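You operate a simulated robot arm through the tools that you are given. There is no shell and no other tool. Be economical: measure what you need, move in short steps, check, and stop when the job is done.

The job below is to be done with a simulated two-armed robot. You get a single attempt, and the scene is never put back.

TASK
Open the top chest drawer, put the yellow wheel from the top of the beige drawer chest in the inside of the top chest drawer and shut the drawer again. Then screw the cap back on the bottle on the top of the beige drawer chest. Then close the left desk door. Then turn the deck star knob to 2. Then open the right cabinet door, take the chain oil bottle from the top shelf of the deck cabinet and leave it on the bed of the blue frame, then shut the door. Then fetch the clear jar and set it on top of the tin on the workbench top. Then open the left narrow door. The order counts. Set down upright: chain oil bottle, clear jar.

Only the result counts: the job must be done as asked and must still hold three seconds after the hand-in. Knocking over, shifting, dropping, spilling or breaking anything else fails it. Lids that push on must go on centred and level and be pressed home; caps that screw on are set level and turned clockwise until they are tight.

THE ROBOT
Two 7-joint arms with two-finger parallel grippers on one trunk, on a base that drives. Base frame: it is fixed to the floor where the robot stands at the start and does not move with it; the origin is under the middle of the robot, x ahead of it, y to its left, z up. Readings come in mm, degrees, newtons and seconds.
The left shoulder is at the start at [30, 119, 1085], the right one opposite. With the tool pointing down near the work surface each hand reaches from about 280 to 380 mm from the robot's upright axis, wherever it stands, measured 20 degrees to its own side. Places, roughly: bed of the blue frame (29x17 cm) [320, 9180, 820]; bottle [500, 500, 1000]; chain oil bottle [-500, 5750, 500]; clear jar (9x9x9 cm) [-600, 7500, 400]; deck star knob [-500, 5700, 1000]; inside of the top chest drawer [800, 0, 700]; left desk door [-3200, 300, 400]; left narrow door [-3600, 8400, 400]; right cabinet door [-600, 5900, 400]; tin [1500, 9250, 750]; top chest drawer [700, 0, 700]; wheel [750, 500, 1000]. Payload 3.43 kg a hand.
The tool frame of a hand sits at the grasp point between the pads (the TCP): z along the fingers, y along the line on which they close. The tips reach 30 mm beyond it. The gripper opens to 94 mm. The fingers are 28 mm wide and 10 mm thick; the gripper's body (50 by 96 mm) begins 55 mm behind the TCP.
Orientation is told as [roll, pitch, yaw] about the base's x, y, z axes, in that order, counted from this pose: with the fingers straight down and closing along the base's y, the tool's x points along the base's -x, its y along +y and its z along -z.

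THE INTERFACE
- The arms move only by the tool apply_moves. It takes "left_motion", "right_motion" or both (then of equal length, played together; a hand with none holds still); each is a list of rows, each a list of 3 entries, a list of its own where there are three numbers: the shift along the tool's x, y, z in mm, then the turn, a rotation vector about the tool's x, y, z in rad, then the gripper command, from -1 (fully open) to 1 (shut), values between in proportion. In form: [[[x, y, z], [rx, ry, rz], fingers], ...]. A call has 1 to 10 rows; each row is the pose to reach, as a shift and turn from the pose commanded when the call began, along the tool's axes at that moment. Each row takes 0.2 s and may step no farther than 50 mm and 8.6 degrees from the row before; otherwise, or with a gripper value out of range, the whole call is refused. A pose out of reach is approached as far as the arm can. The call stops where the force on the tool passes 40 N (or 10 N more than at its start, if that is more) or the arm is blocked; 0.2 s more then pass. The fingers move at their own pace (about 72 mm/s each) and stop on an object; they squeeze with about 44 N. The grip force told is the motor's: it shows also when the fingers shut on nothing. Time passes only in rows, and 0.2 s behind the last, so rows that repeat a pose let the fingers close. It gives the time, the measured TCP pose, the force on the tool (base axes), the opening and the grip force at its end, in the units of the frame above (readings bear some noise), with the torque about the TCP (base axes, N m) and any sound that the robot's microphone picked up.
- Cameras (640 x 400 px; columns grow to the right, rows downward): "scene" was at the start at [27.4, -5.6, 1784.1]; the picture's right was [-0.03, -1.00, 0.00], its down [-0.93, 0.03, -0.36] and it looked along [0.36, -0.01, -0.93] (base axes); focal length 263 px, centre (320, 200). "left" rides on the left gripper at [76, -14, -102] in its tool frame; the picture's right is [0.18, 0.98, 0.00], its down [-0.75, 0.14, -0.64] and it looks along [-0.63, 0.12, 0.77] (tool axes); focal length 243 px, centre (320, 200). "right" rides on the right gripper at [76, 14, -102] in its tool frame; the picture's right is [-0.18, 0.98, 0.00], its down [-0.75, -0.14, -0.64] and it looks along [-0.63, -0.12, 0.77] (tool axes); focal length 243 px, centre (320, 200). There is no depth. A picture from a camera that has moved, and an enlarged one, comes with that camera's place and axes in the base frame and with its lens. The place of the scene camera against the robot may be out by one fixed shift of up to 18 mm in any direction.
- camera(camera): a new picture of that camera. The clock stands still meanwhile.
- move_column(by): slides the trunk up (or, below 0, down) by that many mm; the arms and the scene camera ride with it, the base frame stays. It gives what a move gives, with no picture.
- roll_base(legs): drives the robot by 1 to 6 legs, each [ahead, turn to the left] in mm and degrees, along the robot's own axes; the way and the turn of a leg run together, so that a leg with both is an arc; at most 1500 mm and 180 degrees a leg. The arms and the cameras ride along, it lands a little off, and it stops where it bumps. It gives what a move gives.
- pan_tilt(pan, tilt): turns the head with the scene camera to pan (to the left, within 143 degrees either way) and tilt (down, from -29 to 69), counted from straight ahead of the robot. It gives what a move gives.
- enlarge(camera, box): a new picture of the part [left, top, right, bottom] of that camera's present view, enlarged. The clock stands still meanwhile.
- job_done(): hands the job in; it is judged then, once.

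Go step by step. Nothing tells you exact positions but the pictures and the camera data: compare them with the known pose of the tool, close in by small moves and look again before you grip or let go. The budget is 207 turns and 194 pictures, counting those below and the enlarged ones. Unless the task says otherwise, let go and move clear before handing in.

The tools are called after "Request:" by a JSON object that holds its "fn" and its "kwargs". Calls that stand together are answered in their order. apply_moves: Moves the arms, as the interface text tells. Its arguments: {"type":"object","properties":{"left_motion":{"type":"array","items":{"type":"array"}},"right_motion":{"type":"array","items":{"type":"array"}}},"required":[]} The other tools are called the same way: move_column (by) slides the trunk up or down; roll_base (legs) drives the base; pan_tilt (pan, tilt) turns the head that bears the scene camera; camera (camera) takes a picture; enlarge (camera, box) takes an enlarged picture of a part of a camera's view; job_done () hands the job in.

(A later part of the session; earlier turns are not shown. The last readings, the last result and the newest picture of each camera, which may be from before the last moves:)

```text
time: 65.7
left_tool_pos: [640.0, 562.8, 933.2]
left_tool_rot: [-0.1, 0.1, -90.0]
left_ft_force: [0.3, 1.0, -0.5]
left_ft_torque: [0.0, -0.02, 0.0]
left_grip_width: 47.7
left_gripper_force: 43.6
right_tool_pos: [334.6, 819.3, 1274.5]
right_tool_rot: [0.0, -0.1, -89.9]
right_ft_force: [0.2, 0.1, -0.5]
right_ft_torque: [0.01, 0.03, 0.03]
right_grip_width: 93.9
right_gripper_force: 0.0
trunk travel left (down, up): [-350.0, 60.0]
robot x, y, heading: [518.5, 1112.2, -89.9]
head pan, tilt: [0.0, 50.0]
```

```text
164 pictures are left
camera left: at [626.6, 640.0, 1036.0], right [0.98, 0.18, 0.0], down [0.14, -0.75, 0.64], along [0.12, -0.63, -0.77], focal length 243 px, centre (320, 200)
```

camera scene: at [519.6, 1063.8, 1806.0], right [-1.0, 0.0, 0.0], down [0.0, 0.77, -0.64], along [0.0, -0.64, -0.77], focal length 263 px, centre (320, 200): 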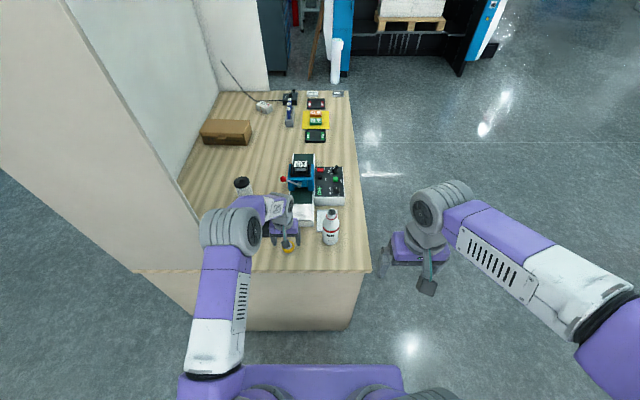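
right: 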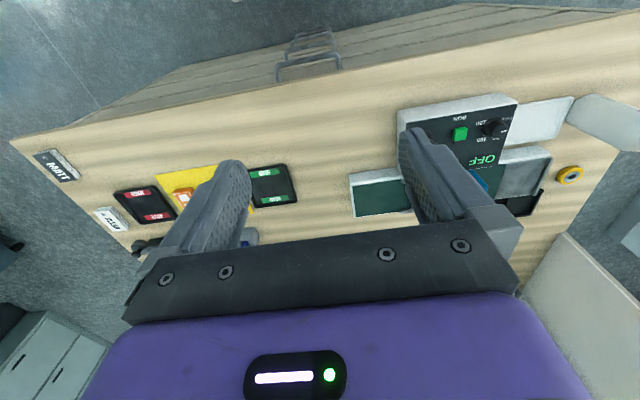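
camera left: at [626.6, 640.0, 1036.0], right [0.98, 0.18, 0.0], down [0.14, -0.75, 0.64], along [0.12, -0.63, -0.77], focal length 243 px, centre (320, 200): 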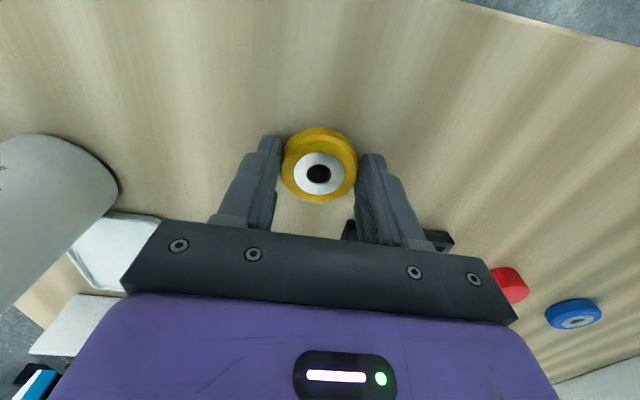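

Wheel gripped. I'll lift it and drive to the front of the drawer, standing well back.

Request:
{"fn": "apply_moves", "kwargs": {"left_motion": [[[0, 0, -40], [0, 0, 0], 1], [[0, 0, -80], [0, 0, 0], 1], [[10, 0, -120], [0, 0, 0], 1], [[40, 0, -150], [0, 0, 0], 1], [[80, 0, -150], [0, 0, 0], 1]]}}

Request:
{"fn": "roll_base", "kwargs": {"legs": [[-300, 0], [0, 90], [-970, 0], [0, -90], [1400, 0], [0, 90]]}}

Request:
{"fn": "pan_tilt", "kwargs": {"pan": 0, "tilt": 45}}

Request:
{"fn": "camera", "kwargs": {"camera": "scene"}}

Request:
{"fn": "camera", "kwargs": {"camera": "left"}}

```text
time: 66.9
left_tool_pos: [641.0, 641.8, 1084.2]
left_tool_rot: [-0.1, 0.1, -89.9]
left_ft_force: [-0.2, 1.0, -0.7]
left_ft_torque: [-0.04, 0.01, -0.02]
left_grip_width: 47.5
left_gripper_force: 44.0
right_tool_pos: [335.4, 820.2, 1274.2]
right_tool_rot: [0.0, 0.0, -90.0]
right_ft_force: [1.0, 0.2, -0.3]
right_ft_torque: [0.01, 0.01, 0.02]
right_grip_width: 94.1
right_gripper_force: 0.1
trunk travel left (down, up): [-350.0, 60.0]
robot x, y, heading: [516.6, 1115.3, -89.9]
head pan, tilt: [0.0, 50.0]
```

```text
time: 91.7
left_tool_pos: [80.3, 136.8, 1084.6]
left_tool_rot: [-0.1, 0.1, 3.5]
left_ft_force: [-0.1, 0.2, -0.5]
left_ft_torque: [-0.01, 0.02, 0.0]
left_grip_width: 47.8
left_gripper_force: 43.7
right_tool_pos: [-79.1, -178.8, 1274.0]
right_tool_rot: [0.0, 0.0, 3.4]
right_ft_force: [0.9, 0.8, -0.4]
right_ft_torque: [0.03, 0.03, 0.01]
right_grip_width: 94.2
right_gripper_force: 0.0
trunk travel left (down, up): [-350.0, 60.0]
robot x, y, heading: [-386.4, -15.8, 3.8]
head pan, tilt: [0.0, 50.0]
```

```text
time: 92.3
left_tool_pos: [80.3, 136.2, 1084.3]
left_tool_rot: [0.0, 0.1, 3.4]
left_ft_force: [-0.6, -0.2, -0.7]
left_ft_torque: [-0.02, 0.0, 0.0]
left_grip_width: 47.6
left_gripper_force: 44.1
right_tool_pos: [-79.1, -177.1, 1274.8]
right_tool_rot: [0.0, -0.1, 3.4]
right_ft_force: [-0.2, 0.2, 0.8]
right_ft_torque: [0.02, 0.03, 0.0]
right_grip_width: 94.1
right_gripper_force: 0.1
trunk travel left (down, up): [-350.0, 60.0]
robot x, y, heading: [-382.1, -10.6, 3.7]
head pan, tilt: [0.0, 45.0]
```

```text
163 pictures are left
camera scene: at [-331.6, -15.0, 1812.9], right [0.06, -1.0, 0.0], down [-0.71, -0.04, -0.71], along [0.71, 0.04, -0.71], focal length 263 px, centre (320, 200)
```

scene: 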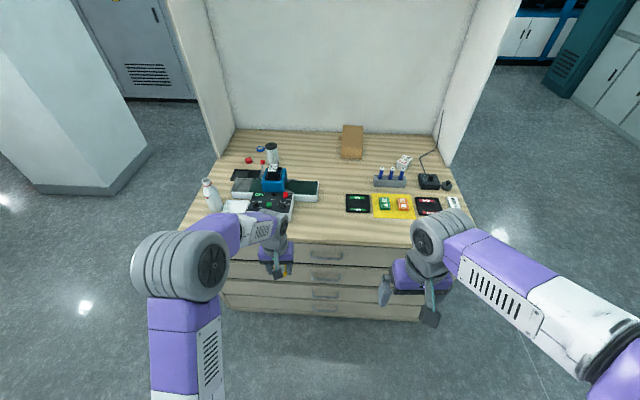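

```text
162 pictures are left
camera left: at [6.6, 118.6, 1186.3], right [-0.24, 0.97, 0.0], down [0.74, 0.19, 0.64], along [0.62, 0.16, -0.77], focal length 243 px, centre (320, 200)
```

left: 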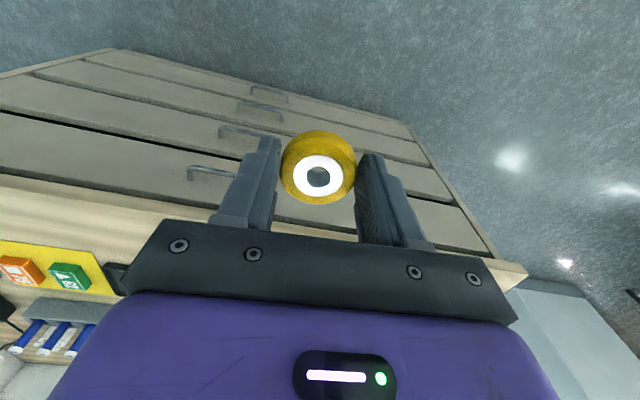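

I see the four drawer handles. I'll zoom in to locate the top one.

Request:
{"fn": "enlarge", "kwargs": {"camera": "scene", "box": [280, 220, 400, 320]}}

Request:
{"fn": "enlarge", "kwargs": {"camera": "left", "box": [140, 60, 340, 260]}}

Request:
{"fn": "camera", "kwargs": {"camera": "right"}}

```text
4.00 times, centred on (340, 270) of scene
camera zoom: at [-331.6, -15.0, 1812.9], right [0.06, -1.0, 0.0], down [-0.71, -0.04, -0.71], along [0.71, 0.04, -0.71], focal length 1054 px, centre (240, -80)
```

zoom: 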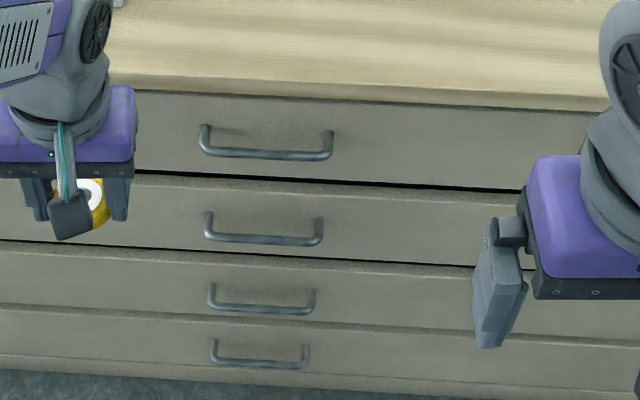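

```text
2.00 times, centred on (240, 160) of left
camera zoom: at [6.6, 118.6, 1186.3], right [-0.24, 0.97, 0.0], down [0.74, 0.19, 0.64], along [0.62, 0.16, -0.77], focal length 485 px, centre (480, 280)
```

zoom: 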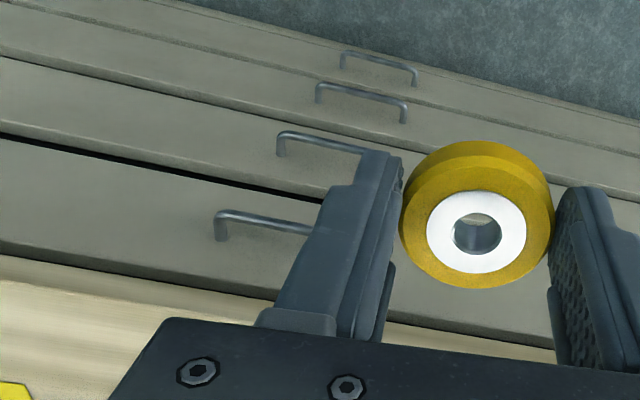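

```text
159 pictures are left
camera right: at [-156.7, -169.4, 1376.5], right [0.12, 0.99, 0.0], down [0.76, -0.09, 0.64], along [0.64, -0.08, -0.77], focal length 243 px, centre (320, 200)
```

right: 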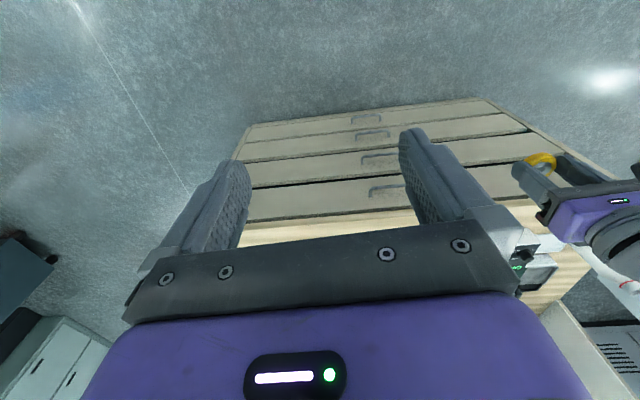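

Request:
{"fn": "enlarge", "kwargs": {"camera": "right", "box": [330, 100, 430, 240]}}

```text
2.86 times, centred on (380, 170) of right
camera zoom: at [-156.7, -169.4, 1376.5], right [0.12, 0.99, 0.0], down [0.76, -0.09, 0.64], along [0.64, -0.08, -0.77], focal length 693 px, centre (149, 286)
```

zoom: 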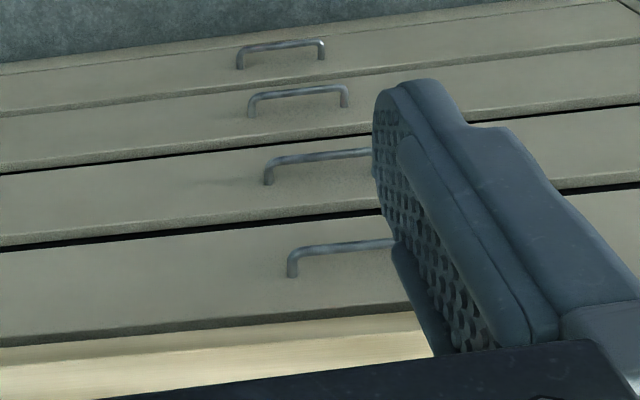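

The top handle bar is centred near [316, -3, 768] and about 140 mm wide. I'll square the base up, then turn the right hand to point forward with the fingers closing vertically.

Request:
{"fn": "roll_base", "kwargs": {"legs": [[0, -3.6]]}}

Request:
{"fn": "apply_moves", "kwargs": {"right_motion": [[[0, 10, 15], [-0.08, -0.08, 0.08], -1], [[0, 20, 30], [-0.16, -0.16, 0.16], -1], [[0, 30, 45], [-0.24, -0.24, 0.24], -1], [[0, 40, 60], [-0.32, -0.32, 0.32], -1], [[0, 50, 80], [-0.4, -0.4, 0.4], -1], [[0, 60, 100], [-0.48, -0.48, 0.48], -1], [[0, 70, 120], [-0.56, -0.56, 0.56], -1], [[0, 80, 150], [-0.64, -0.64, 0.64], -1]]}}

```text
time: 93.2
left_tool_pos: [88.8, 107.5, 1083.2]
left_tool_rot: [0.0, 0.2, -0.1]
left_ft_force: [-0.9, -0.6, -1.4]
left_ft_torque: [0.01, -0.01, -0.01]
left_grip_width: 47.7
left_gripper_force: 44.5
right_tool_pos: [-90.0, -196.6, 1274.7]
right_tool_rot: [0.0, 0.0, -0.2]
right_ft_force: [0.7, -0.4, -0.5]
right_ft_torque: [0.0, 0.01, 0.02]
right_grip_width: 93.8
right_gripper_force: 0.0
trunk travel left (down, up): [-350.0, 60.0]
robot x, y, heading: [-385.2, -15.3, -0.3]
head pan, tilt: [0.0, 45.0]
```

```text
time: 95.0
left_tool_pos: [92.1, 107.4, 1082.4]
left_tool_rot: [-0.1, 0.3, -0.1]
left_ft_force: [0.9, 0.4, -0.4]
left_ft_torque: [0.0, 0.06, 0.03]
left_grip_width: 47.8
left_gripper_force: 44.0
right_tool_pos: [32.0, -119.3, 1155.4]
right_tool_rot: [47.9, -19.2, -48.2]
right_ft_force: [0.8, 0.1, 0.6]
right_ft_torque: [-0.02, 0.03, 0.06]
right_grip_width: 93.8
right_gripper_force: 0.1
right hand out of reach, approached as far as the arm can: row 5, 6, 7, 8
trunk travel left (down, up): [-350.0, 60.0]
robot x, y, heading: [-383.4, -10.5, -0.0]
head pan, tilt: [0.0, 45.0]
```

That roll direction runs into a wrist limit. I'll undo it and try the other roll.

Request:
{"fn": "apply_moves", "kwargs": {"right_motion": [[[0, 0, 0], [0.08, 0.08, -0.08], -1], [[0, 0, 0], [0.16, 0.16, -0.16], -1], [[0, 0, 0], [0.24, 0.24, -0.24], -1], [[0, 0, 0], [0.32, 0.32, -0.32], -1], [[0, 0, 0], [0.4, 0.4, -0.4], -1], [[0, 0, 0], [0.48, 0.48, -0.48], -1], [[0, 0, 0], [0.56, 0.56, -0.56], -1], [[0, 0, 0], [0.64, 0.64, -0.64], -1]]}}

Request:
{"fn": "apply_moves", "kwargs": {"right_motion": [[[0, 0, 15], [0.08, -0.08, -0.08], -1], [[0, 0, 30], [0.16, -0.16, -0.16], -1], [[0, 0, 45], [0.24, -0.24, -0.24], -1], [[0, 0, 60], [0.32, -0.32, -0.32], -1], [[0, 0, 80], [0.4, -0.4, -0.4], -1], [[0, 0, 100], [0.48, -0.48, -0.48], -1], [[0, 0, 120], [0.56, -0.56, -0.56], -1], [[0, 0, 150], [0.64, -0.64, -0.64], -1]]}}

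```text
time: 96.8
left_tool_pos: [90.3, 107.4, 1083.2]
left_tool_rot: [-0.1, 0.2, -0.2]
left_ft_force: [1.0, 0.0, 0.6]
left_ft_torque: [-0.03, 0.02, 0.05]
left_grip_width: 47.5
left_gripper_force: 44.4
right_tool_pos: [29.8, -120.1, 1158.4]
right_tool_rot: [-0.1, 0.1, -0.1]
right_ft_force: [-0.1, 0.4, 0.1]
right_ft_torque: [0.02, -0.01, 0.01]
right_grip_width: 94.0
right_gripper_force: 0.0
trunk travel left (down, up): [-350.0, 60.0]
robot x, y, heading: [-382.3, -16.2, -0.0]
head pan, tilt: [0.0, 45.0]
```

```text
time: 98.5
left_tool_pos: [90.4, 111.9, 1086.6]
left_tool_rot: [-0.4, -0.3, 0.8]
left_ft_force: [0.4, 0.6, -0.2]
left_ft_torque: [-0.01, 0.0, 0.0]
left_grip_width: 47.4
left_gripper_force: 43.8
right_tool_pos: [39.7, -93.3, 1059.2]
right_tool_rot: [-29.7, -31.5, 33.0]
right_ft_force: [-0.7, -0.8, 0.8]
right_ft_torque: [0.0, -0.01, -0.01]
right_grip_width: 94.0
right_gripper_force: 0.0
trunk travel left (down, up): [-350.0, 60.0]
robot x, y, heading: [-383.8, -13.4, -0.0]
head pan, tilt: [0.0, 45.0]
stopped in row 8 (right hand): the arm was blocked; the commanded pose is now the measured one
```

The right hand touched the left arm. I'll check before moving apart.

Request:
{"fn": "camera", "kwargs": {"camera": "scene"}}

```text
157 pictures are left
camera scene: at [-331.2, -19.1, 1813.0], right [0.0, -1.0, 0.0], down [-0.71, 0.0, -0.71], along [0.71, 0.0, -0.71], focal length 263 px, centre (320, 200)
```

scene: 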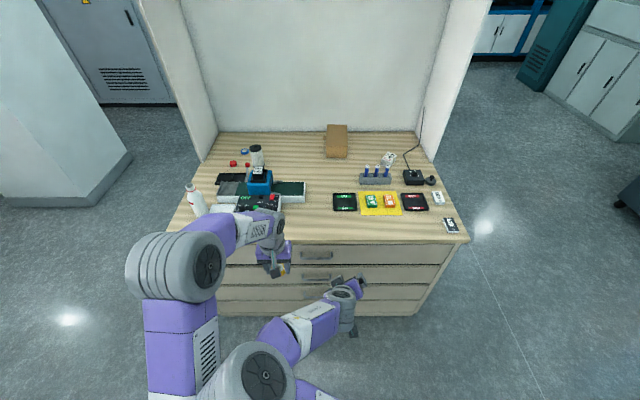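

The right elbow swung inward with this roll. I'll undo it, move the right hand farther forward and out, and use the first roll direction there.

Request:
{"fn": "apply_moves", "kwargs": {"right_motion": [[[0, 0, 0], [-0.08, 0.08, 0.08], -1], [[0, 0, 0], [-0.16, 0.16, 0.16], -1], [[0, 0, 0], [-0.24, 0.24, 0.24], -1], [[0, 0, 0], [-0.32, 0.32, 0.32], -1], [[0, 0, 0], [-0.4, 0.4, 0.4], -1], [[0, 0, 0], [-0.48, 0.48, 0.48], -1], [[0, 0, 0], [-0.56, 0.56, 0.56], -1]]}}

Request:
{"fn": "camera", "kwargs": {"camera": "scene"}}

```text
time: 100.1
left_tool_pos: [91.1, 111.5, 1087.9]
left_tool_rot: [-0.3, -0.3, 0.8]
left_ft_force: [0.3, -0.1, -0.8]
left_ft_torque: [-0.01, 0.03, -0.02]
left_grip_width: 47.7
left_gripper_force: 44.2
right_tool_pos: [40.6, -94.0, 1058.8]
right_tool_rot: [15.7, -2.9, -3.5]
right_ft_force: [-0.9, -0.9, 0.7]
right_ft_torque: [-0.01, -0.01, 0.0]
right_grip_width: 93.9
right_gripper_force: 0.3
trunk travel left (down, up): [-350.0, 60.0]
robot x, y, heading: [-385.9, -14.9, -0.2]
head pan, tilt: [0.0, 45.0]
```

```text
156 pictures are left
camera scene: at [-331.0, -18.9, 1812.9], right [0.0, -1.0, 0.0], down [-0.71, 0.0, -0.71], along [0.71, 0.0, -0.71], focal length 263 px, centre (320, 200)
```

scene: 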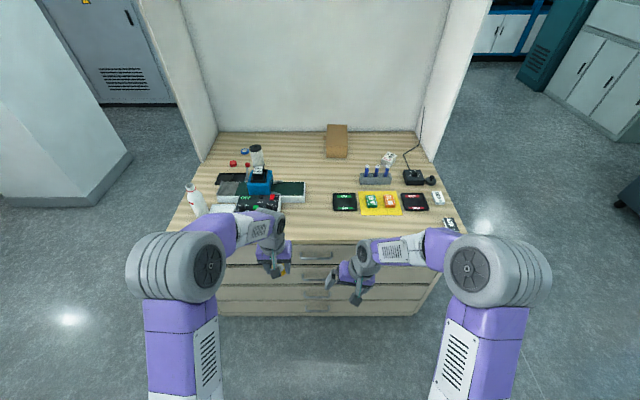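

The elbow is back outside. Now the forward move with the first roll direction.

Request:
{"fn": "apply_moves", "kwargs": {"right_motion": [[[-23, -8, 13], [-0.076, -0.0958, 0.0765], -1], [[-46, -16, 25], [-0.152, -0.1916, 0.153], -1], [[-69, -24, 38], [-0.228, -0.2874, 0.2295], -1], [[-92, -32, 50], [-0.304, -0.383, 0.306], -1], [[-115, -40, 63], [-0.38, -0.479, 0.3825], -1], [[-138, -48, 76], [-0.456, -0.575, 0.459], -1], [[-160, -56, 88], [-0.532, -0.671, 0.5355], -1]]}}

Request:
{"fn": "apply_moves", "kwargs": {"right_motion": [[[0, 0, 0], [-0.076, -0.0958, 0.0765], -1], [[0, 0, 0], [-0.152, -0.1916, 0.153], -1], [[0, 0, 0], [-0.228, -0.2874, 0.2295], -1], [[0, 0, 0], [-0.304, -0.383, 0.306], -1], [[0, 0, 0], [-0.38, -0.479, 0.3825], -1], [[0, 0, 0], [-0.456, -0.575, 0.459], -1]]}}

Request:
{"fn": "camera", "kwargs": {"camera": "scene"}}

```text
time: 101.7
left_tool_pos: [91.6, 111.3, 1087.5]
left_tool_rot: [-0.3, -0.2, 0.7]
left_ft_force: [-0.5, 0.3, -0.1]
left_ft_torque: [-0.01, 0.0, -0.01]
left_grip_width: 47.5
left_gripper_force: 43.9
right_tool_pos: [203.2, -134.1, 966.7]
right_tool_rot: [56.7, -16.6, -51.2]
right_ft_force: [-1.0, 0.1, -0.4]
right_ft_torque: [-0.02, -0.01, -0.01]
right_grip_width: 94.3
right_gripper_force: 0.1
trunk travel left (down, up): [-350.0, 60.0]
robot x, y, heading: [-385.8, -11.2, -0.1]
head pan, tilt: [0.0, 45.0]
```

```text
time: 103.1
left_tool_pos: [90.7, 113.4, 1086.5]
left_tool_rot: [-0.4, -0.2, 0.8]
left_ft_force: [-0.3, 0.1, -0.6]
left_ft_torque: [-0.01, -0.02, -0.03]
left_grip_width: 47.8
left_gripper_force: 44.4
right_tool_pos: [203.6, -133.8, 967.6]
right_tool_rot: [90.0, -0.3, -90.2]
right_ft_force: [-0.1, -0.4, -0.4]
right_ft_torque: [0.0, 0.02, -0.05]
right_grip_width: 94.1
right_gripper_force: 0.1
trunk travel left (down, up): [-350.0, 60.0]
robot x, y, heading: [-387.7, -15.1, -0.3]
head pan, tilt: [0.0, 45.0]
```

```text
155 pictures are left
camera scene: at [-331.2, -17.7, 1812.9], right [0.0, -1.0, 0.0], down [-0.71, 0.0, -0.71], along [0.71, 0.0, -0.71], focal length 263 px, centre (320, 200)
```

scene: 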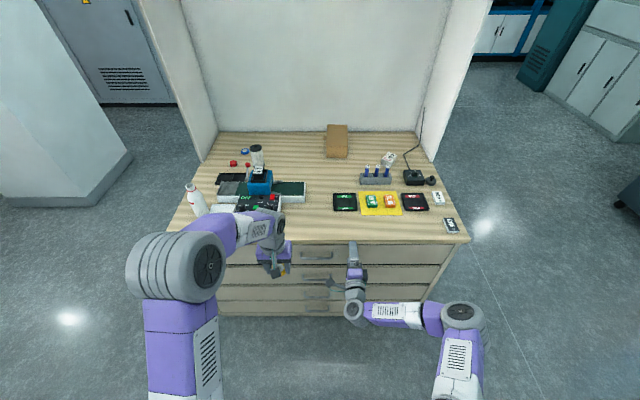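

Orientation achieved: fingers point forward, closing vertically. Now I'll lower to handle height and centre on it.

Request:
{"fn": "apply_moves", "kwargs": {"right_motion": [[[25, -42, 0], [0, 0, 0], -1], [[50, -84, 0], [0, 0, 0], -1], [[75, -126, 0], [0, 0, 0], -1], [[100, -165, 0], [0, 0, 0], -1], [[125, -200, 0], [0, 0, 0], -1]]}}

Request:
{"fn": "camera", "kwargs": {"camera": "right"}}

Request:
{"fn": "enlarge", "kwargs": {"camera": "scene", "box": [240, 200, 440, 340]}}

```text
time: 104.3
left_tool_pos: [91.5, 111.3, 1088.6]
left_tool_rot: [-0.3, -0.2, 0.7]
left_ft_force: [0.0, 0.2, -0.6]
left_ft_torque: [0.01, -0.02, 0.01]
left_grip_width: 47.8
left_gripper_force: 43.8
right_tool_pos: [202.1, -28.7, 794.2]
right_tool_rot: [90.0, -0.3, -90.1]
right_ft_force: [0.7, -0.3, -0.4]
right_ft_torque: [-0.04, -0.01, 0.0]
right_grip_width: 93.9
right_gripper_force: 0.1
right hand out of reach, approached as far as the arm can: row 5
trunk travel left (down, up): [-350.0, 60.0]
robot x, y, heading: [-383.8, -12.3, -0.1]
head pan, tilt: [0.0, 45.0]
```

```text
154 pictures are left
camera right: at [99.5, 47.1, 806.7], right [0.0, -0.18, 0.98], down [-0.64, -0.75, -0.14], along [0.77, -0.63, -0.11], focal length 243 px, centre (320, 200)
```

right: 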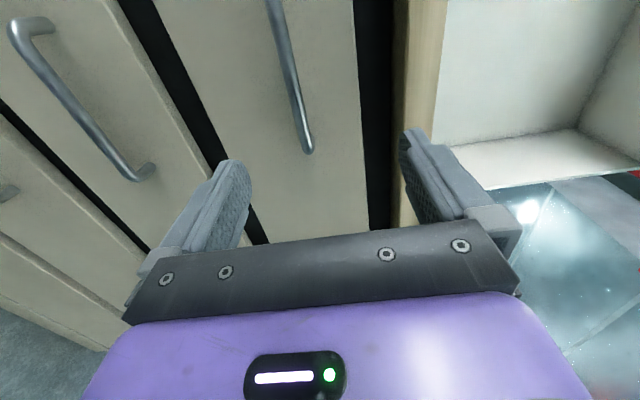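

```text
2.86 times, centred on (340, 270) of scene
camera zoom: at [-331.8, -19.0, 1813.0], right [0.0, -1.0, 0.0], down [-0.71, 0.0, -0.71], along [0.71, 0.0, -0.71], focal length 753 px, centre (263, 0)
```

zoom: 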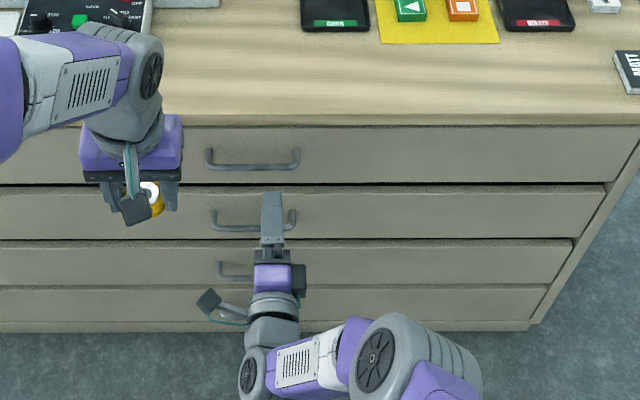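

The bar is at z≈773 and x≈316. I'll drop the trunk 21 mm, then advance onto it.

Request:
{"fn": "move_column", "kwargs": {"by": -21}}

Request:
{"fn": "apply_moves", "kwargs": {"right_motion": [[[10, 0, 30], [0, 0, 0], -1], [[20, 0, 60], [0, 0, 0], -1], [[20, 0, 80], [0, 0, 0], -1]]}}

Request:
{"fn": "camera", "kwargs": {"camera": "right"}}

```text
time: 105.0
left_tool_pos: [90.3, 111.9, 1067.7]
left_tool_rot: [-0.5, -0.3, 0.7]
left_ft_force: [-0.8, -0.6, -0.9]
left_ft_torque: [-0.02, -0.01, -0.02]
left_grip_width: 47.4
left_gripper_force: 43.9
right_tool_pos: [202.0, -28.7, 772.7]
right_tool_rot: [90.0, -0.4, -90.2]
right_ft_force: [0.9, 0.0, 0.1]
right_ft_torque: [-0.03, -0.02, 0.0]
right_grip_width: 93.7
right_gripper_force: 0.1
trunk travel left (down, up): [-329.0, 81.0]
robot x, y, heading: [-382.4, -16.0, -0.1]
head pan, tilt: [0.0, 45.0]
```

```text
time: 105.8
left_tool_pos: [91.7, 112.4, 1067.9]
left_tool_rot: [-0.4, -0.3, 0.7]
left_ft_force: [-0.7, 0.1, -0.4]
left_ft_torque: [0.01, 0.0, 0.0]
left_grip_width: 47.7
left_gripper_force: 44.5
right_tool_pos: [248.6, -22.0, 793.0]
right_tool_rot: [90.1, -0.4, -90.0]
right_ft_force: [0.6, 0.5, -0.1]
right_ft_torque: [-0.01, 0.01, -0.03]
right_grip_width: 93.9
right_gripper_force: 0.1
right hand out of reach, approached as far as the arm can: row 1, 2, 3
trunk travel left (down, up): [-329.0, 81.0]
robot x, y, heading: [-383.2, -14.6, -0.1]
head pan, tilt: [0.0, 45.0]
```

```text
152 pictures are left
camera right: at [144.7, 54.4, 806.8], right [0.0, -0.18, 0.98], down [-0.64, -0.75, -0.13], along [0.77, -0.63, -0.11], focal length 243 px, centre (320, 200)
```

right: 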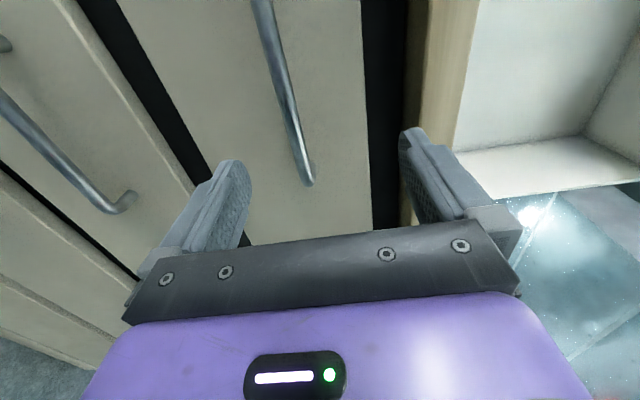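

A joint limit seems to hinder this low reach. I'll lower the trunk 150 mm and bring the hand up relative to it, so it works nearer shoulder height.

Request:
{"fn": "move_column", "kwargs": {"by": -150}}

Request:
{"fn": "apply_moves", "kwargs": {"right_motion": [[[0, 30, 0], [0, 0, 0], -1], [[0, 60, 0], [0, 0, 0], -1], [[0, 90, 0], [0, 0, 0], -1], [[5, 131, 0], [0, 0, 0], -1], [[10, 131, 20], [0, 0, 0], -1], [[14, 131, 35], [0, 0, 0], -1]], "left_motion": [[[0, 0, -30], [0, 0, 0], 1], [[0, 0, -60], [0, 0, 0], 1], [[0, 0, -90], [0, 0, 0], 1], [[0, 0, -120], [0, 0, 0], 1], [[0, 0, -120], [0, 0, 0], 1], [[0, 0, -120], [0, 0, 0], 1]]}}

Request:
{"fn": "camera", "kwargs": {"camera": "right"}}

```text
time: 107.5
left_tool_pos: [90.6, 112.2, 916.7]
left_tool_rot: [-0.3, -0.3, 0.7]
left_ft_force: [0.2, -0.2, -0.5]
left_ft_torque: [0.01, 0.01, -0.02]
left_grip_width: 47.7
left_gripper_force: 43.6
right_tool_pos: [246.3, -22.5, 643.9]
right_tool_rot: [90.0, -0.4, -90.1]
right_ft_force: [0.4, 0.4, 0.2]
right_ft_torque: [0.01, -0.06, 0.0]
right_grip_width: 94.1
right_gripper_force: 0.1
trunk travel left (down, up): [-179.0, 231.0]
robot x, y, heading: [-387.3, -11.6, -0.0]
head pan, tilt: [0.0, 45.0]
```

```text
time: 108.9
left_tool_pos: [90.0, 113.5, 1037.0]
left_tool_rot: [-0.4, -0.2, 0.7]
left_ft_force: [0.0, 0.0, -0.7]
left_ft_torque: [0.01, 0.01, 0.03]
left_grip_width: 47.8
left_gripper_force: 44.0
right_tool_pos: [280.9, -8.0, 774.0]
right_tool_rot: [89.9, -0.4, -90.1]
right_ft_force: [0.7, -0.5, -0.2]
right_ft_torque: [-0.01, 0.01, -0.02]
right_grip_width: 94.2
right_gripper_force: 0.1
trunk travel left (down, up): [-179.0, 231.0]
robot x, y, heading: [-386.6, -10.9, -0.3]
head pan, tilt: [0.0, 45.0]
```

```text
151 pictures are left
camera right: at [178.4, 68.7, 788.1], right [0.0, -0.18, 0.98], down [-0.64, -0.75, -0.14], along [0.77, -0.63, -0.11], focal length 243 px, centre (320, 200)
```

right: 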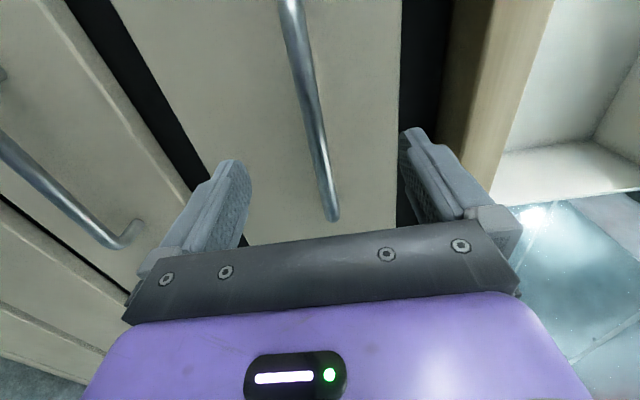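

Centred in height. I'll advance and close on the bar.

Request:
{"fn": "apply_moves", "kwargs": {"right_motion": [[[0, 0, 15], [0, 0, 0], -1], [[0, 0, 29], [0, 0, 0], -1], [[0, 0, 29], [0, 0, 0], 0], [[0, 0, 29], [0, 0, 0], 1], [[0, 0, 29], [0, 0, 0], 1], [[0, 0, 29], [0, 0, 0], 1]]}}

Request:
{"fn": "camera", "kwargs": {"camera": "right"}}

```text
time: 110.3
left_tool_pos: [88.8, 113.5, 1037.1]
left_tool_rot: [-0.4, -0.4, 0.8]
left_ft_force: [0.3, 0.5, -0.3]
left_ft_torque: [-0.01, -0.03, 0.0]
left_grip_width: 47.6
left_gripper_force: 44.2
right_tool_pos: [311.0, -7.1, 774.9]
right_tool_rot: [90.0, -0.3, -90.1]
right_ft_force: [-8.4, -1.6, 2.6]
right_ft_torque: [0.45, 0.0, 0.17]
right_grip_width: 11.7
right_gripper_force: 44.8
trunk travel left (down, up): [-179.0, 231.0]
robot x, y, heading: [-386.3, -12.9, -0.2]
head pan, tilt: [0.0, 45.0]
```

```text
150 pictures are left
camera right: at [207.5, 68.7, 788.1], right [0.0, -0.18, 0.98], down [-0.64, -0.75, -0.14], along [0.77, -0.63, -0.11], focal length 243 px, centre (320, 200)
```

right: 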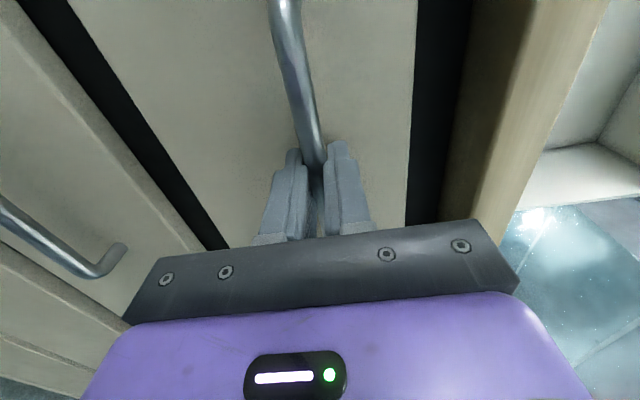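

The bar is gripped. Now I'll pull the drawer open.

Request:
{"fn": "apply_moves", "kwargs": {"right_motion": [[[0, 0, -20], [0, 0, 0], 1], [[0, 0, -45], [0, 0, 0], 1], [[0, 0, -70], [0, 0, 0], 1], [[0, 0, -95], [0, 0, 0], 1], [[0, 0, -120], [0, 0, 0], 1], [[0, 0, -145], [0, 0, 0], 1], [[0, 0, -170], [0, 0, 0], 1]]}}

Request:
{"fn": "camera", "kwargs": {"camera": "scene"}}

```text
time: 111.9
left_tool_pos: [88.7, 113.2, 1036.5]
left_tool_rot: [-0.3, -0.4, 0.8]
left_ft_force: [0.3, 0.4, -0.3]
left_ft_torque: [0.0, -0.01, 0.02]
left_grip_width: 47.5
left_gripper_force: 43.8
right_tool_pos: [138.5, -6.7, 774.4]
right_tool_rot: [90.1, -0.3, -90.1]
right_ft_force: [-3.1, -8.6, 15.7]
right_ft_torque: [0.86, -0.01, 0.93]
right_grip_width: 11.6
right_gripper_force: 44.9
trunk travel left (down, up): [-179.0, 231.0]
robot x, y, heading: [-381.1, -14.6, -0.2]
head pan, tilt: [0.0, 45.0]
```

```text
149 pictures are left
camera scene: at [-333.8, -19.3, 1642.1], right [0.0, -1.0, 0.0], down [-0.71, 0.0, -0.71], along [0.71, 0.0, -0.71], focal length 263 px, centre (320, 200)
```

scene: 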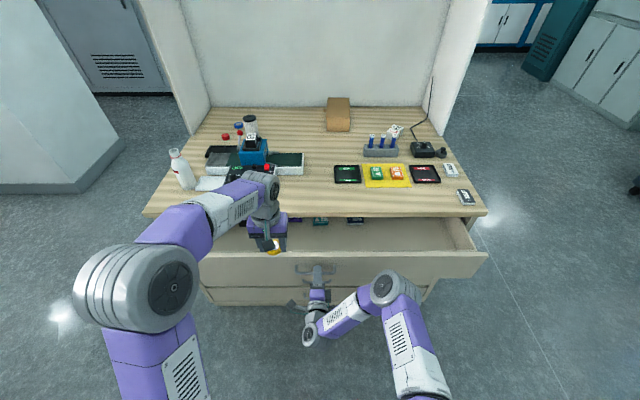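

The drawer is open about 170 mm, with some items at its back. I'll pull a bit more and look inside with the left camera.

Request:
{"fn": "apply_moves", "kwargs": {"right_motion": [[[0, 0, -20], [0, 0, 0], 1], [[0, 0, -40], [0, 0, 0], 1], [[0, 0, -60], [0, 0, 0], 1]]}}

Request:
{"fn": "camera", "kwargs": {"camera": "left"}}

Request:
{"fn": "enlarge", "kwargs": {"camera": "scene", "box": [140, 160, 500, 340]}}

```text
time: 112.7
left_tool_pos: [89.5, 114.2, 1036.9]
left_tool_rot: [-0.3, -0.4, 0.7]
left_ft_force: [-0.1, -0.1, -0.9]
left_ft_torque: [0.02, -0.01, -0.03]
left_grip_width: 47.6
left_gripper_force: 44.2
right_tool_pos: [81.3, -7.5, 775.7]
right_tool_rot: [90.1, -0.4, -90.1]
right_ft_force: [-0.6, -2.6, 23.1]
right_ft_torque: [0.75, 0.02, -1.03]
right_grip_width: 12.0
right_gripper_force: 45.8
trunk travel left (down, up): [-179.0, 231.0]
robot x, y, heading: [-386.3, -13.9, -0.4]
head pan, tilt: [0.0, 45.0]
```

```text
148 pictures are left
camera left: at [13.0, 99.6, 1138.7], right [-0.2, 0.98, -0.01], down [0.75, 0.15, 0.65], along [0.64, 0.12, -0.76], focal length 243 px, centre (320, 200)
```

left: 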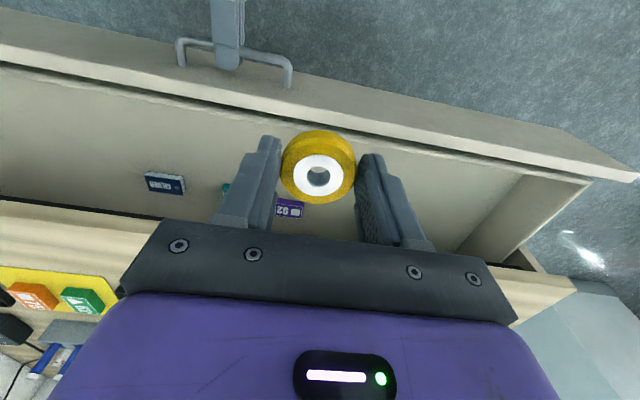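

```text
1.78 times, centred on (320, 250) of scene
camera zoom: at [-334.2, -18.5, 1642.2], right [0.0, -1.0, 0.0], down [-0.71, 0.0, -0.71], along [0.71, 0.0, -0.71], focal length 468 px, centre (320, 111)
```

zoom: 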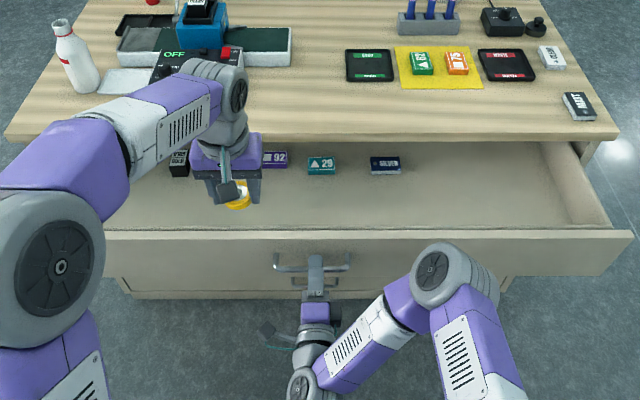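

The drawer is open 230 mm. I'll carry the wheel over the free area at about [235, 130] and lower it partway.

Request:
{"fn": "apply_moves", "kwargs": {"left_motion": [[[-45, 5, 0], [0, 0, 0], 1], [[-90, 10, 0], [0, 0, 0], 1], [[-135, 16, 0], [0, 0, 0], 1], [[-146, 16, 40], [0, 0, 0], 1], [[-146, 16, 80], [0, 0, 0], 1], [[-146, 16, 120], [0, 0, 0], 1], [[-146, 16, 160], [0, 0, 0], 1], [[-146, 16, 190], [0, 0, 0], 1]]}}

Request:
{"fn": "camera", "kwargs": {"camera": "left"}}

Request:
{"fn": "camera", "kwargs": {"camera": "scene"}}

```text
time: 114.5
left_tool_pos: [238.3, 128.8, 849.6]
left_tool_rot: [-0.4, -0.4, 0.7]
left_ft_force: [0.2, -0.4, 0.1]
left_ft_torque: [-0.02, 0.03, 0.01]
left_grip_width: 47.8
left_gripper_force: 43.5
right_tool_pos: [80.6, -8.2, 774.8]
right_tool_rot: [90.2, -0.3, -90.1]
right_ft_force: [0.0, -0.1, 25.7]
right_ft_torque: [0.73, -0.23, 0.08]
right_grip_width: 11.8
right_gripper_force: 44.9
trunk travel left (down, up): [-179.0, 231.0]
robot x, y, heading: [-383.3, -13.4, -0.1]
head pan, tilt: [0.0, 45.0]
```

```text
146 pictures are left
camera left: at [162.3, 115.0, 951.2], right [-0.2, 0.98, -0.01], down [0.75, 0.15, 0.65], along [0.64, 0.12, -0.76], focal length 243 px, centre (320, 200)
```

left: 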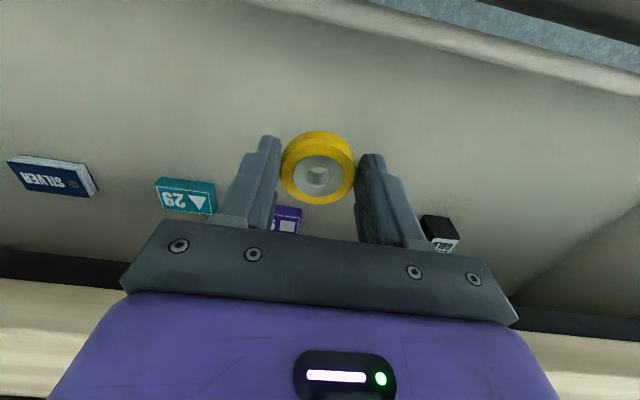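

```text
145 pictures are left
camera scene: at [-333.7, -18.3, 1642.1], right [0.0, -1.0, 0.0], down [-0.71, 0.0, -0.71], along [0.71, 0.0, -0.71], focal length 263 px, centre (320, 200)
```

scene: 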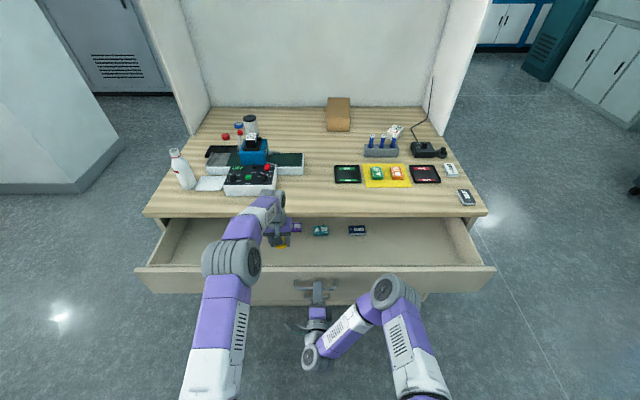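

Clear of the items. I'll descend in small steps until the wheel touches the drawer floor.

Request:
{"fn": "apply_moves", "kwargs": {"left_motion": [[[0, 0, 20], [0, 0, 0], 1], [[0, 0, 40], [0, 0, 0], 1], [[0, 0, 55], [0, 0, 0], 1], [[0, 0, 65], [0, 0, 0], 1]]}}

Request:
{"fn": "camera", "kwargs": {"camera": "left"}}

```text
time: 115.5
left_tool_pos: [236.5, 129.3, 785.8]
left_tool_rot: [-0.4, -0.5, 0.8]
left_ft_force: [-0.3, 0.5, -0.2]
left_ft_torque: [-0.01, -0.06, 0.0]
left_grip_width: 47.6
left_gripper_force: 44.0
right_tool_pos: [80.7, -7.3, 775.4]
right_tool_rot: [90.1, -0.3, -90.0]
right_ft_force: [-0.4, -0.1, 25.1]
right_ft_torque: [0.76, -0.18, 0.02]
right_grip_width: 11.6
right_gripper_force: 44.8
trunk travel left (down, up): [-179.0, 231.0]
robot x, y, heading: [-383.5, -15.7, -0.5]
head pan, tilt: [0.0, 45.0]
```

```text
144 pictures are left
camera left: at [161.5, 115.2, 886.5], right [-0.2, 0.98, -0.01], down [0.75, 0.15, 0.65], along [0.64, 0.12, -0.76], focal length 243 px, centre (320, 200)
```

left: 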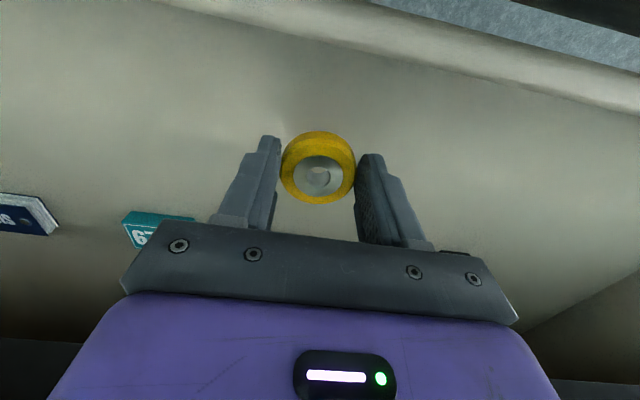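

Request:
{"fn": "apply_moves", "kwargs": {"left_motion": [[[0, 0, 8], [0, 0, 0], 1], [[0, 0, 16], [0, 0, 0], 1], [[0, 0, 24], [0, 0, 0], 1], [[0, 0, 30], [0, 0, 0], 1], [[0, 0, 35], [0, 0, 0], 1]]}}

Request:
{"fn": "camera", "kwargs": {"camera": "scene"}}

```text
time: 116.7
left_tool_pos: [238.2, 128.5, 749.8]
left_tool_rot: [-0.4, -0.3, 0.7]
left_ft_force: [-0.7, -0.4, 1.0]
left_ft_torque: [-0.01, 0.02, -0.02]
left_grip_width: 47.8
left_gripper_force: 43.6
right_tool_pos: [80.4, -8.3, 775.2]
right_tool_rot: [90.2, -0.4, -90.2]
right_ft_force: [-0.1, 1.3, 26.1]
right_ft_torque: [0.72, -0.19, 0.03]
right_grip_width: 11.7
right_gripper_force: 44.8
trunk travel left (down, up): [-179.0, 231.0]
robot x, y, heading: [-383.2, -13.7, -0.3]
head pan, tilt: [0.0, 45.0]
```

```text
143 pictures are left
camera scene: at [-333.7, -18.3, 1642.1], right [0.0, -1.0, 0.0], down [-0.71, 0.0, -0.71], along [0.71, 0.0, -0.71], focal length 263 px, centre (320, 200)
```

scene: 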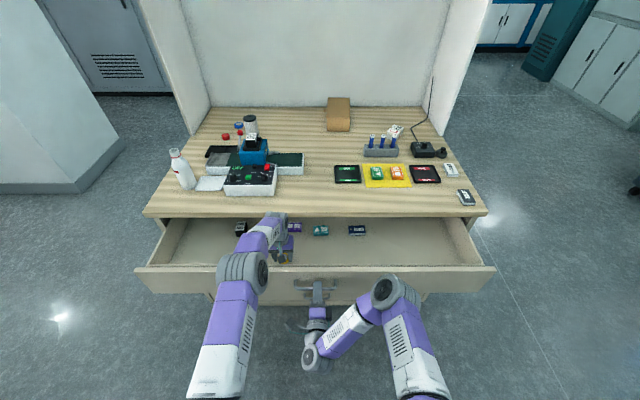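

Request:
{"fn": "apply_moves", "kwargs": {"left_motion": [[[0, 0, 6], [0, 0, 0], 1], [[0, 0, 12], [0, 0, 0], 1], [[0, 0, 18], [0, 0, 0], 1], [[0, 0, 24], [0, 0, 0], 1]]}}

Request:
{"fn": "camera", "kwargs": {"camera": "left"}}

```text
time: 117.7
left_tool_pos: [238.4, 128.6, 727.7]
left_tool_rot: [-0.4, -0.7, 0.7]
left_ft_force: [6.9, -0.5, 19.4]
left_ft_torque: [-0.13, 2.67, 0.11]
left_grip_width: 47.7
left_gripper_force: 43.9
right_tool_pos: [80.0, -7.9, 774.3]
right_tool_rot: [90.1, -0.4, -90.0]
right_ft_force: [-2.5, 3.3, 22.3]
right_ft_torque: [0.78, -0.18, -0.68]
right_grip_width: 11.5
right_gripper_force: 45.0
trunk travel left (down, up): [-179.0, 231.0]
robot x, y, heading: [-384.3, -16.1, -0.1]
head pan, tilt: [0.0, 45.0]
```

```text
142 pictures are left
camera left: at [162.3, 114.6, 829.4], right [-0.2, 0.98, -0.01], down [0.74, 0.15, 0.65], along [0.64, 0.12, -0.76], focal length 243 px, centre (320, 200)
```

left: 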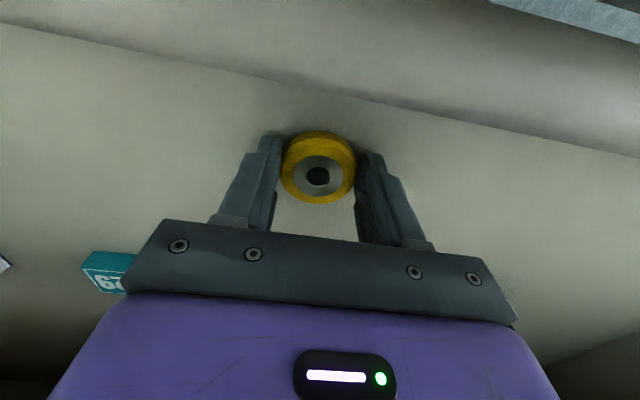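

There's a contact whose torque suggests it's behind the fingers (perhaps the drawer front). I'll raise slightly, shift forward 20 mm, and retry.

Request:
{"fn": "apply_moves", "kwargs": {"left_motion": [[[0, 0, -8], [0, 0, 0], 1], [[-20, 0, -8], [0, 0, 0], 1], [[-35, 0, -8], [0, 0, 0], 1]]}}

Request:
{"fn": "apply_moves", "kwargs": {"left_motion": [[[0, 0, 4], [0, 0, 0], 1], [[0, 0, 8], [0, 0, 0], 1]]}}

Request:
{"fn": "enlarge", "kwargs": {"camera": "scene", "box": [140, 180, 360, 320]}}

```text
time: 118.5
left_tool_pos: [256.8, 129.7, 733.2]
left_tool_rot: [-0.4, -0.3, 0.7]
left_ft_force: [-0.1, 0.4, -1.1]
left_ft_torque: [0.02, 0.01, -0.02]
left_grip_width: 47.7
left_gripper_force: 43.6
left hand out of reach, approached as far as the arm can: row 3
right_tool_pos: [80.8, -8.0, 774.3]
right_tool_rot: [90.2, -0.3, -90.1]
right_ft_force: [-0.7, 0.2, 24.6]
right_ft_torque: [0.77, -0.24, 0.25]
right_grip_width: 11.8
right_gripper_force: 44.8
trunk travel left (down, up): [-179.0, 231.0]
robot x, y, heading: [-383.6, -14.9, -0.5]
head pan, tilt: [0.0, 45.0]
```

```text
time: 119.1
left_tool_pos: [255.4, 129.4, 727.3]
left_tool_rot: [-0.3, -0.5, 0.7]
left_ft_force: [-6.1, 1.1, 14.5]
left_ft_torque: [0.17, 0.42, 0.03]
left_grip_width: 47.5
left_gripper_force: 44.0
right_tool_pos: [81.7, -7.6, 773.8]
right_tool_rot: [90.2, -0.4, -90.1]
right_ft_force: [9.2, 1.2, 19.6]
right_ft_torque: [0.88, -0.18, 0.17]
right_grip_width: 11.6
right_gripper_force: 44.8
trunk travel left (down, up): [-179.0, 231.0]
robot x, y, heading: [-381.3, -16.8, -0.1]
head pan, tilt: [0.0, 45.0]
```

```text
2.86 times, centred on (250, 250) of scene
camera zoom: at [-334.5, -18.3, 1642.3], right [0.0, -1.0, 0.0], down [-0.71, 0.0, -0.71], along [0.71, 0.0, -0.71], focal length 753 px, centre (520, 57)
```

zoom: 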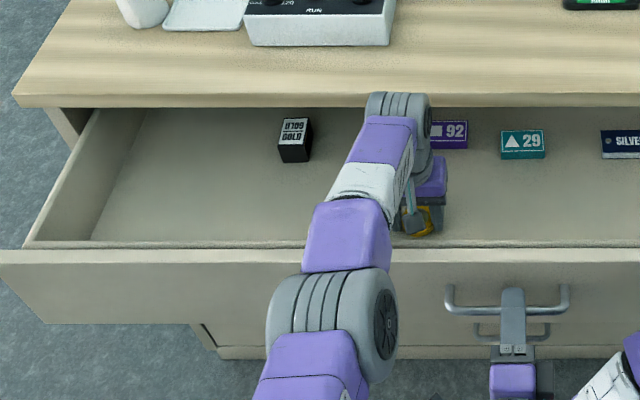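

The wheel now rests on the drawer floor. I'll release, retreat upward and check.

Request:
{"fn": "apply_moves", "kwargs": {"left_motion": [[[0, 0, -1], [0, 0, 0], 0.5], [[0, 0, -1], [0, 0, 0], -0.3], [[0, 0, -1], [0, 0, 0], -0.4], [[0, 0, -30], [0, 0, 0], -0.4], [[0, 0, -70], [0, 0, 0], -0.4], [[0, 0, -110], [0, 0, 0], -0.4], [[0, 0, -155], [0, 0, 0], -0.4], [[20, 0, -200], [0, 0, 0], -0.4], [[50, 0, -240], [0, 0, 0], -0.4], [[80, 0, -280], [0, 0, 0], -0.4]]}}

Request:
{"fn": "camera", "kwargs": {"camera": "scene"}}

```text
time: 121.3
left_tool_pos: [176.4, 130.9, 1005.9]
left_tool_rot: [-0.3, -0.4, 0.6]
left_ft_force: [-0.5, 0.4, -0.2]
left_ft_torque: [0.0, -0.02, -0.02]
left_grip_width: 65.8
left_gripper_force: 0.0
right_tool_pos: [80.0, -7.4, 775.1]
right_tool_rot: [90.3, -0.3, -90.1]
right_ft_force: [-5.0, -0.3, 27.1]
right_ft_torque: [0.67, -0.19, 0.01]
right_grip_width: 11.5
right_gripper_force: 44.5
trunk travel left (down, up): [-179.0, 231.0]
robot x, y, heading: [-385.8, -14.7, -0.4]
head pan, tilt: [0.0, 45.0]
```

```text
140 pictures are left
camera scene: at [-334.1, -18.2, 1642.1], right [0.0, -1.0, 0.0], down [-0.71, 0.0, -0.71], along [0.71, 0.0, -0.71], focal length 263 px, centre (320, 200)
```

scene: 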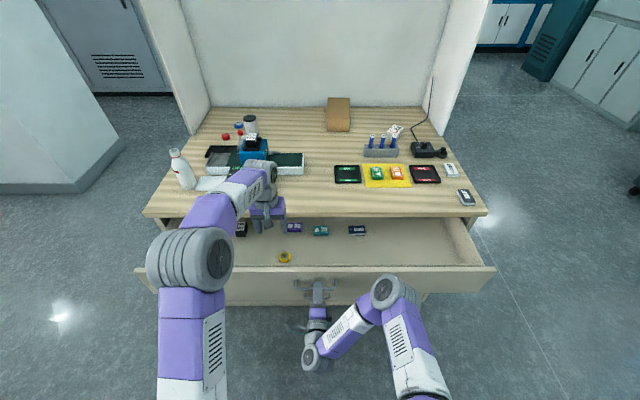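

The wheel is in the drawer. Now I'll push the drawer shut.

Request:
{"fn": "apply_moves", "kwargs": {"right_motion": [[[0, 0, 15], [0, 0, 0], 1], [[0, 0, 40], [0, 0, 0], 1], [[0, 0, 70], [0, 0, 0], 1], [[0, 0, 100], [0, 0, 0], 1], [[0, 0, 130], [0, 0, 0], 1], [[0, 0, 160], [0, 0, 0], 1], [[0, 0, 190], [0, 0, 0], 1], [[0, 0, 212], [0, 0, 0], 1], [[0, 0, 226], [0, 0, 0], 1], [[0, 0, 232], [0, 0, 0], 1]]}}

Request:
{"fn": "apply_moves", "kwargs": {"right_motion": [[[0, 0, 2], [0, 0, 0], 1], [[0, 0, 4], [0, 0, 0], 1]]}}

Request:
{"fn": "camera", "kwargs": {"camera": "scene"}}

```text
time: 123.5
left_tool_pos: [175.7, 131.5, 1005.9]
left_tool_rot: [-0.4, -0.4, 0.8]
left_ft_force: [-0.1, 0.3, 0.0]
left_ft_torque: [0.01, -0.03, 0.0]
left_grip_width: 65.8
left_gripper_force: 0.1
right_tool_pos: [310.5, -7.3, 775.2]
right_tool_rot: [89.9, -0.3, -90.2]
right_ft_force: [-23.5, -0.4, 5.2]
right_ft_torque: [0.65, 0.0, -0.25]
right_grip_width: 11.7
right_gripper_force: 45.0
trunk travel left (down, up): [-179.0, 231.0]
robot x, y, heading: [-382.3, -12.0, -0.3]
head pan, tilt: [0.0, 45.0]
```

```text
time: 124.0
left_tool_pos: [174.6, 129.3, 1005.0]
left_tool_rot: [-0.3, -0.5, 0.7]
left_ft_force: [-0.1, -0.4, -0.7]
left_ft_torque: [-0.03, -0.02, 0.01]
left_grip_width: 66.0
left_gripper_force: 0.0
right_tool_pos: [310.3, -6.9, 775.2]
right_tool_rot: [89.9, -0.3, -90.1]
right_ft_force: [-21.9, -4.6, 10.5]
right_ft_torque: [0.38, -0.28, 0.22]
right_grip_width: 11.4
right_gripper_force: 45.0
trunk travel left (down, up): [-179.0, 231.0]
robot x, y, heading: [-385.0, -12.7, -0.3]
head pan, tilt: [0.0, 45.0]
stopped in row 2 (right hand): the force on the tool passed its limit at 44 N (the readings are from after the stop); the commanded pose is now the measured one
```

```text
139 pictures are left
camera scene: at [-336.8, -19.4, 1642.2], right [0.0, -1.0, 0.0], down [-0.71, 0.0, -0.71], along [0.71, 0.0, -0.71], focal length 263 px, centre (320, 200)
```

scene: 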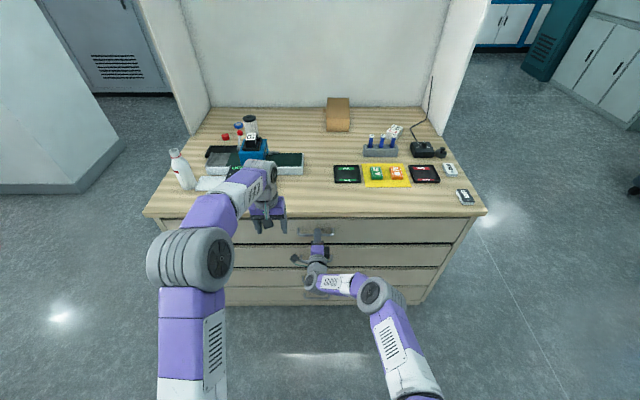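

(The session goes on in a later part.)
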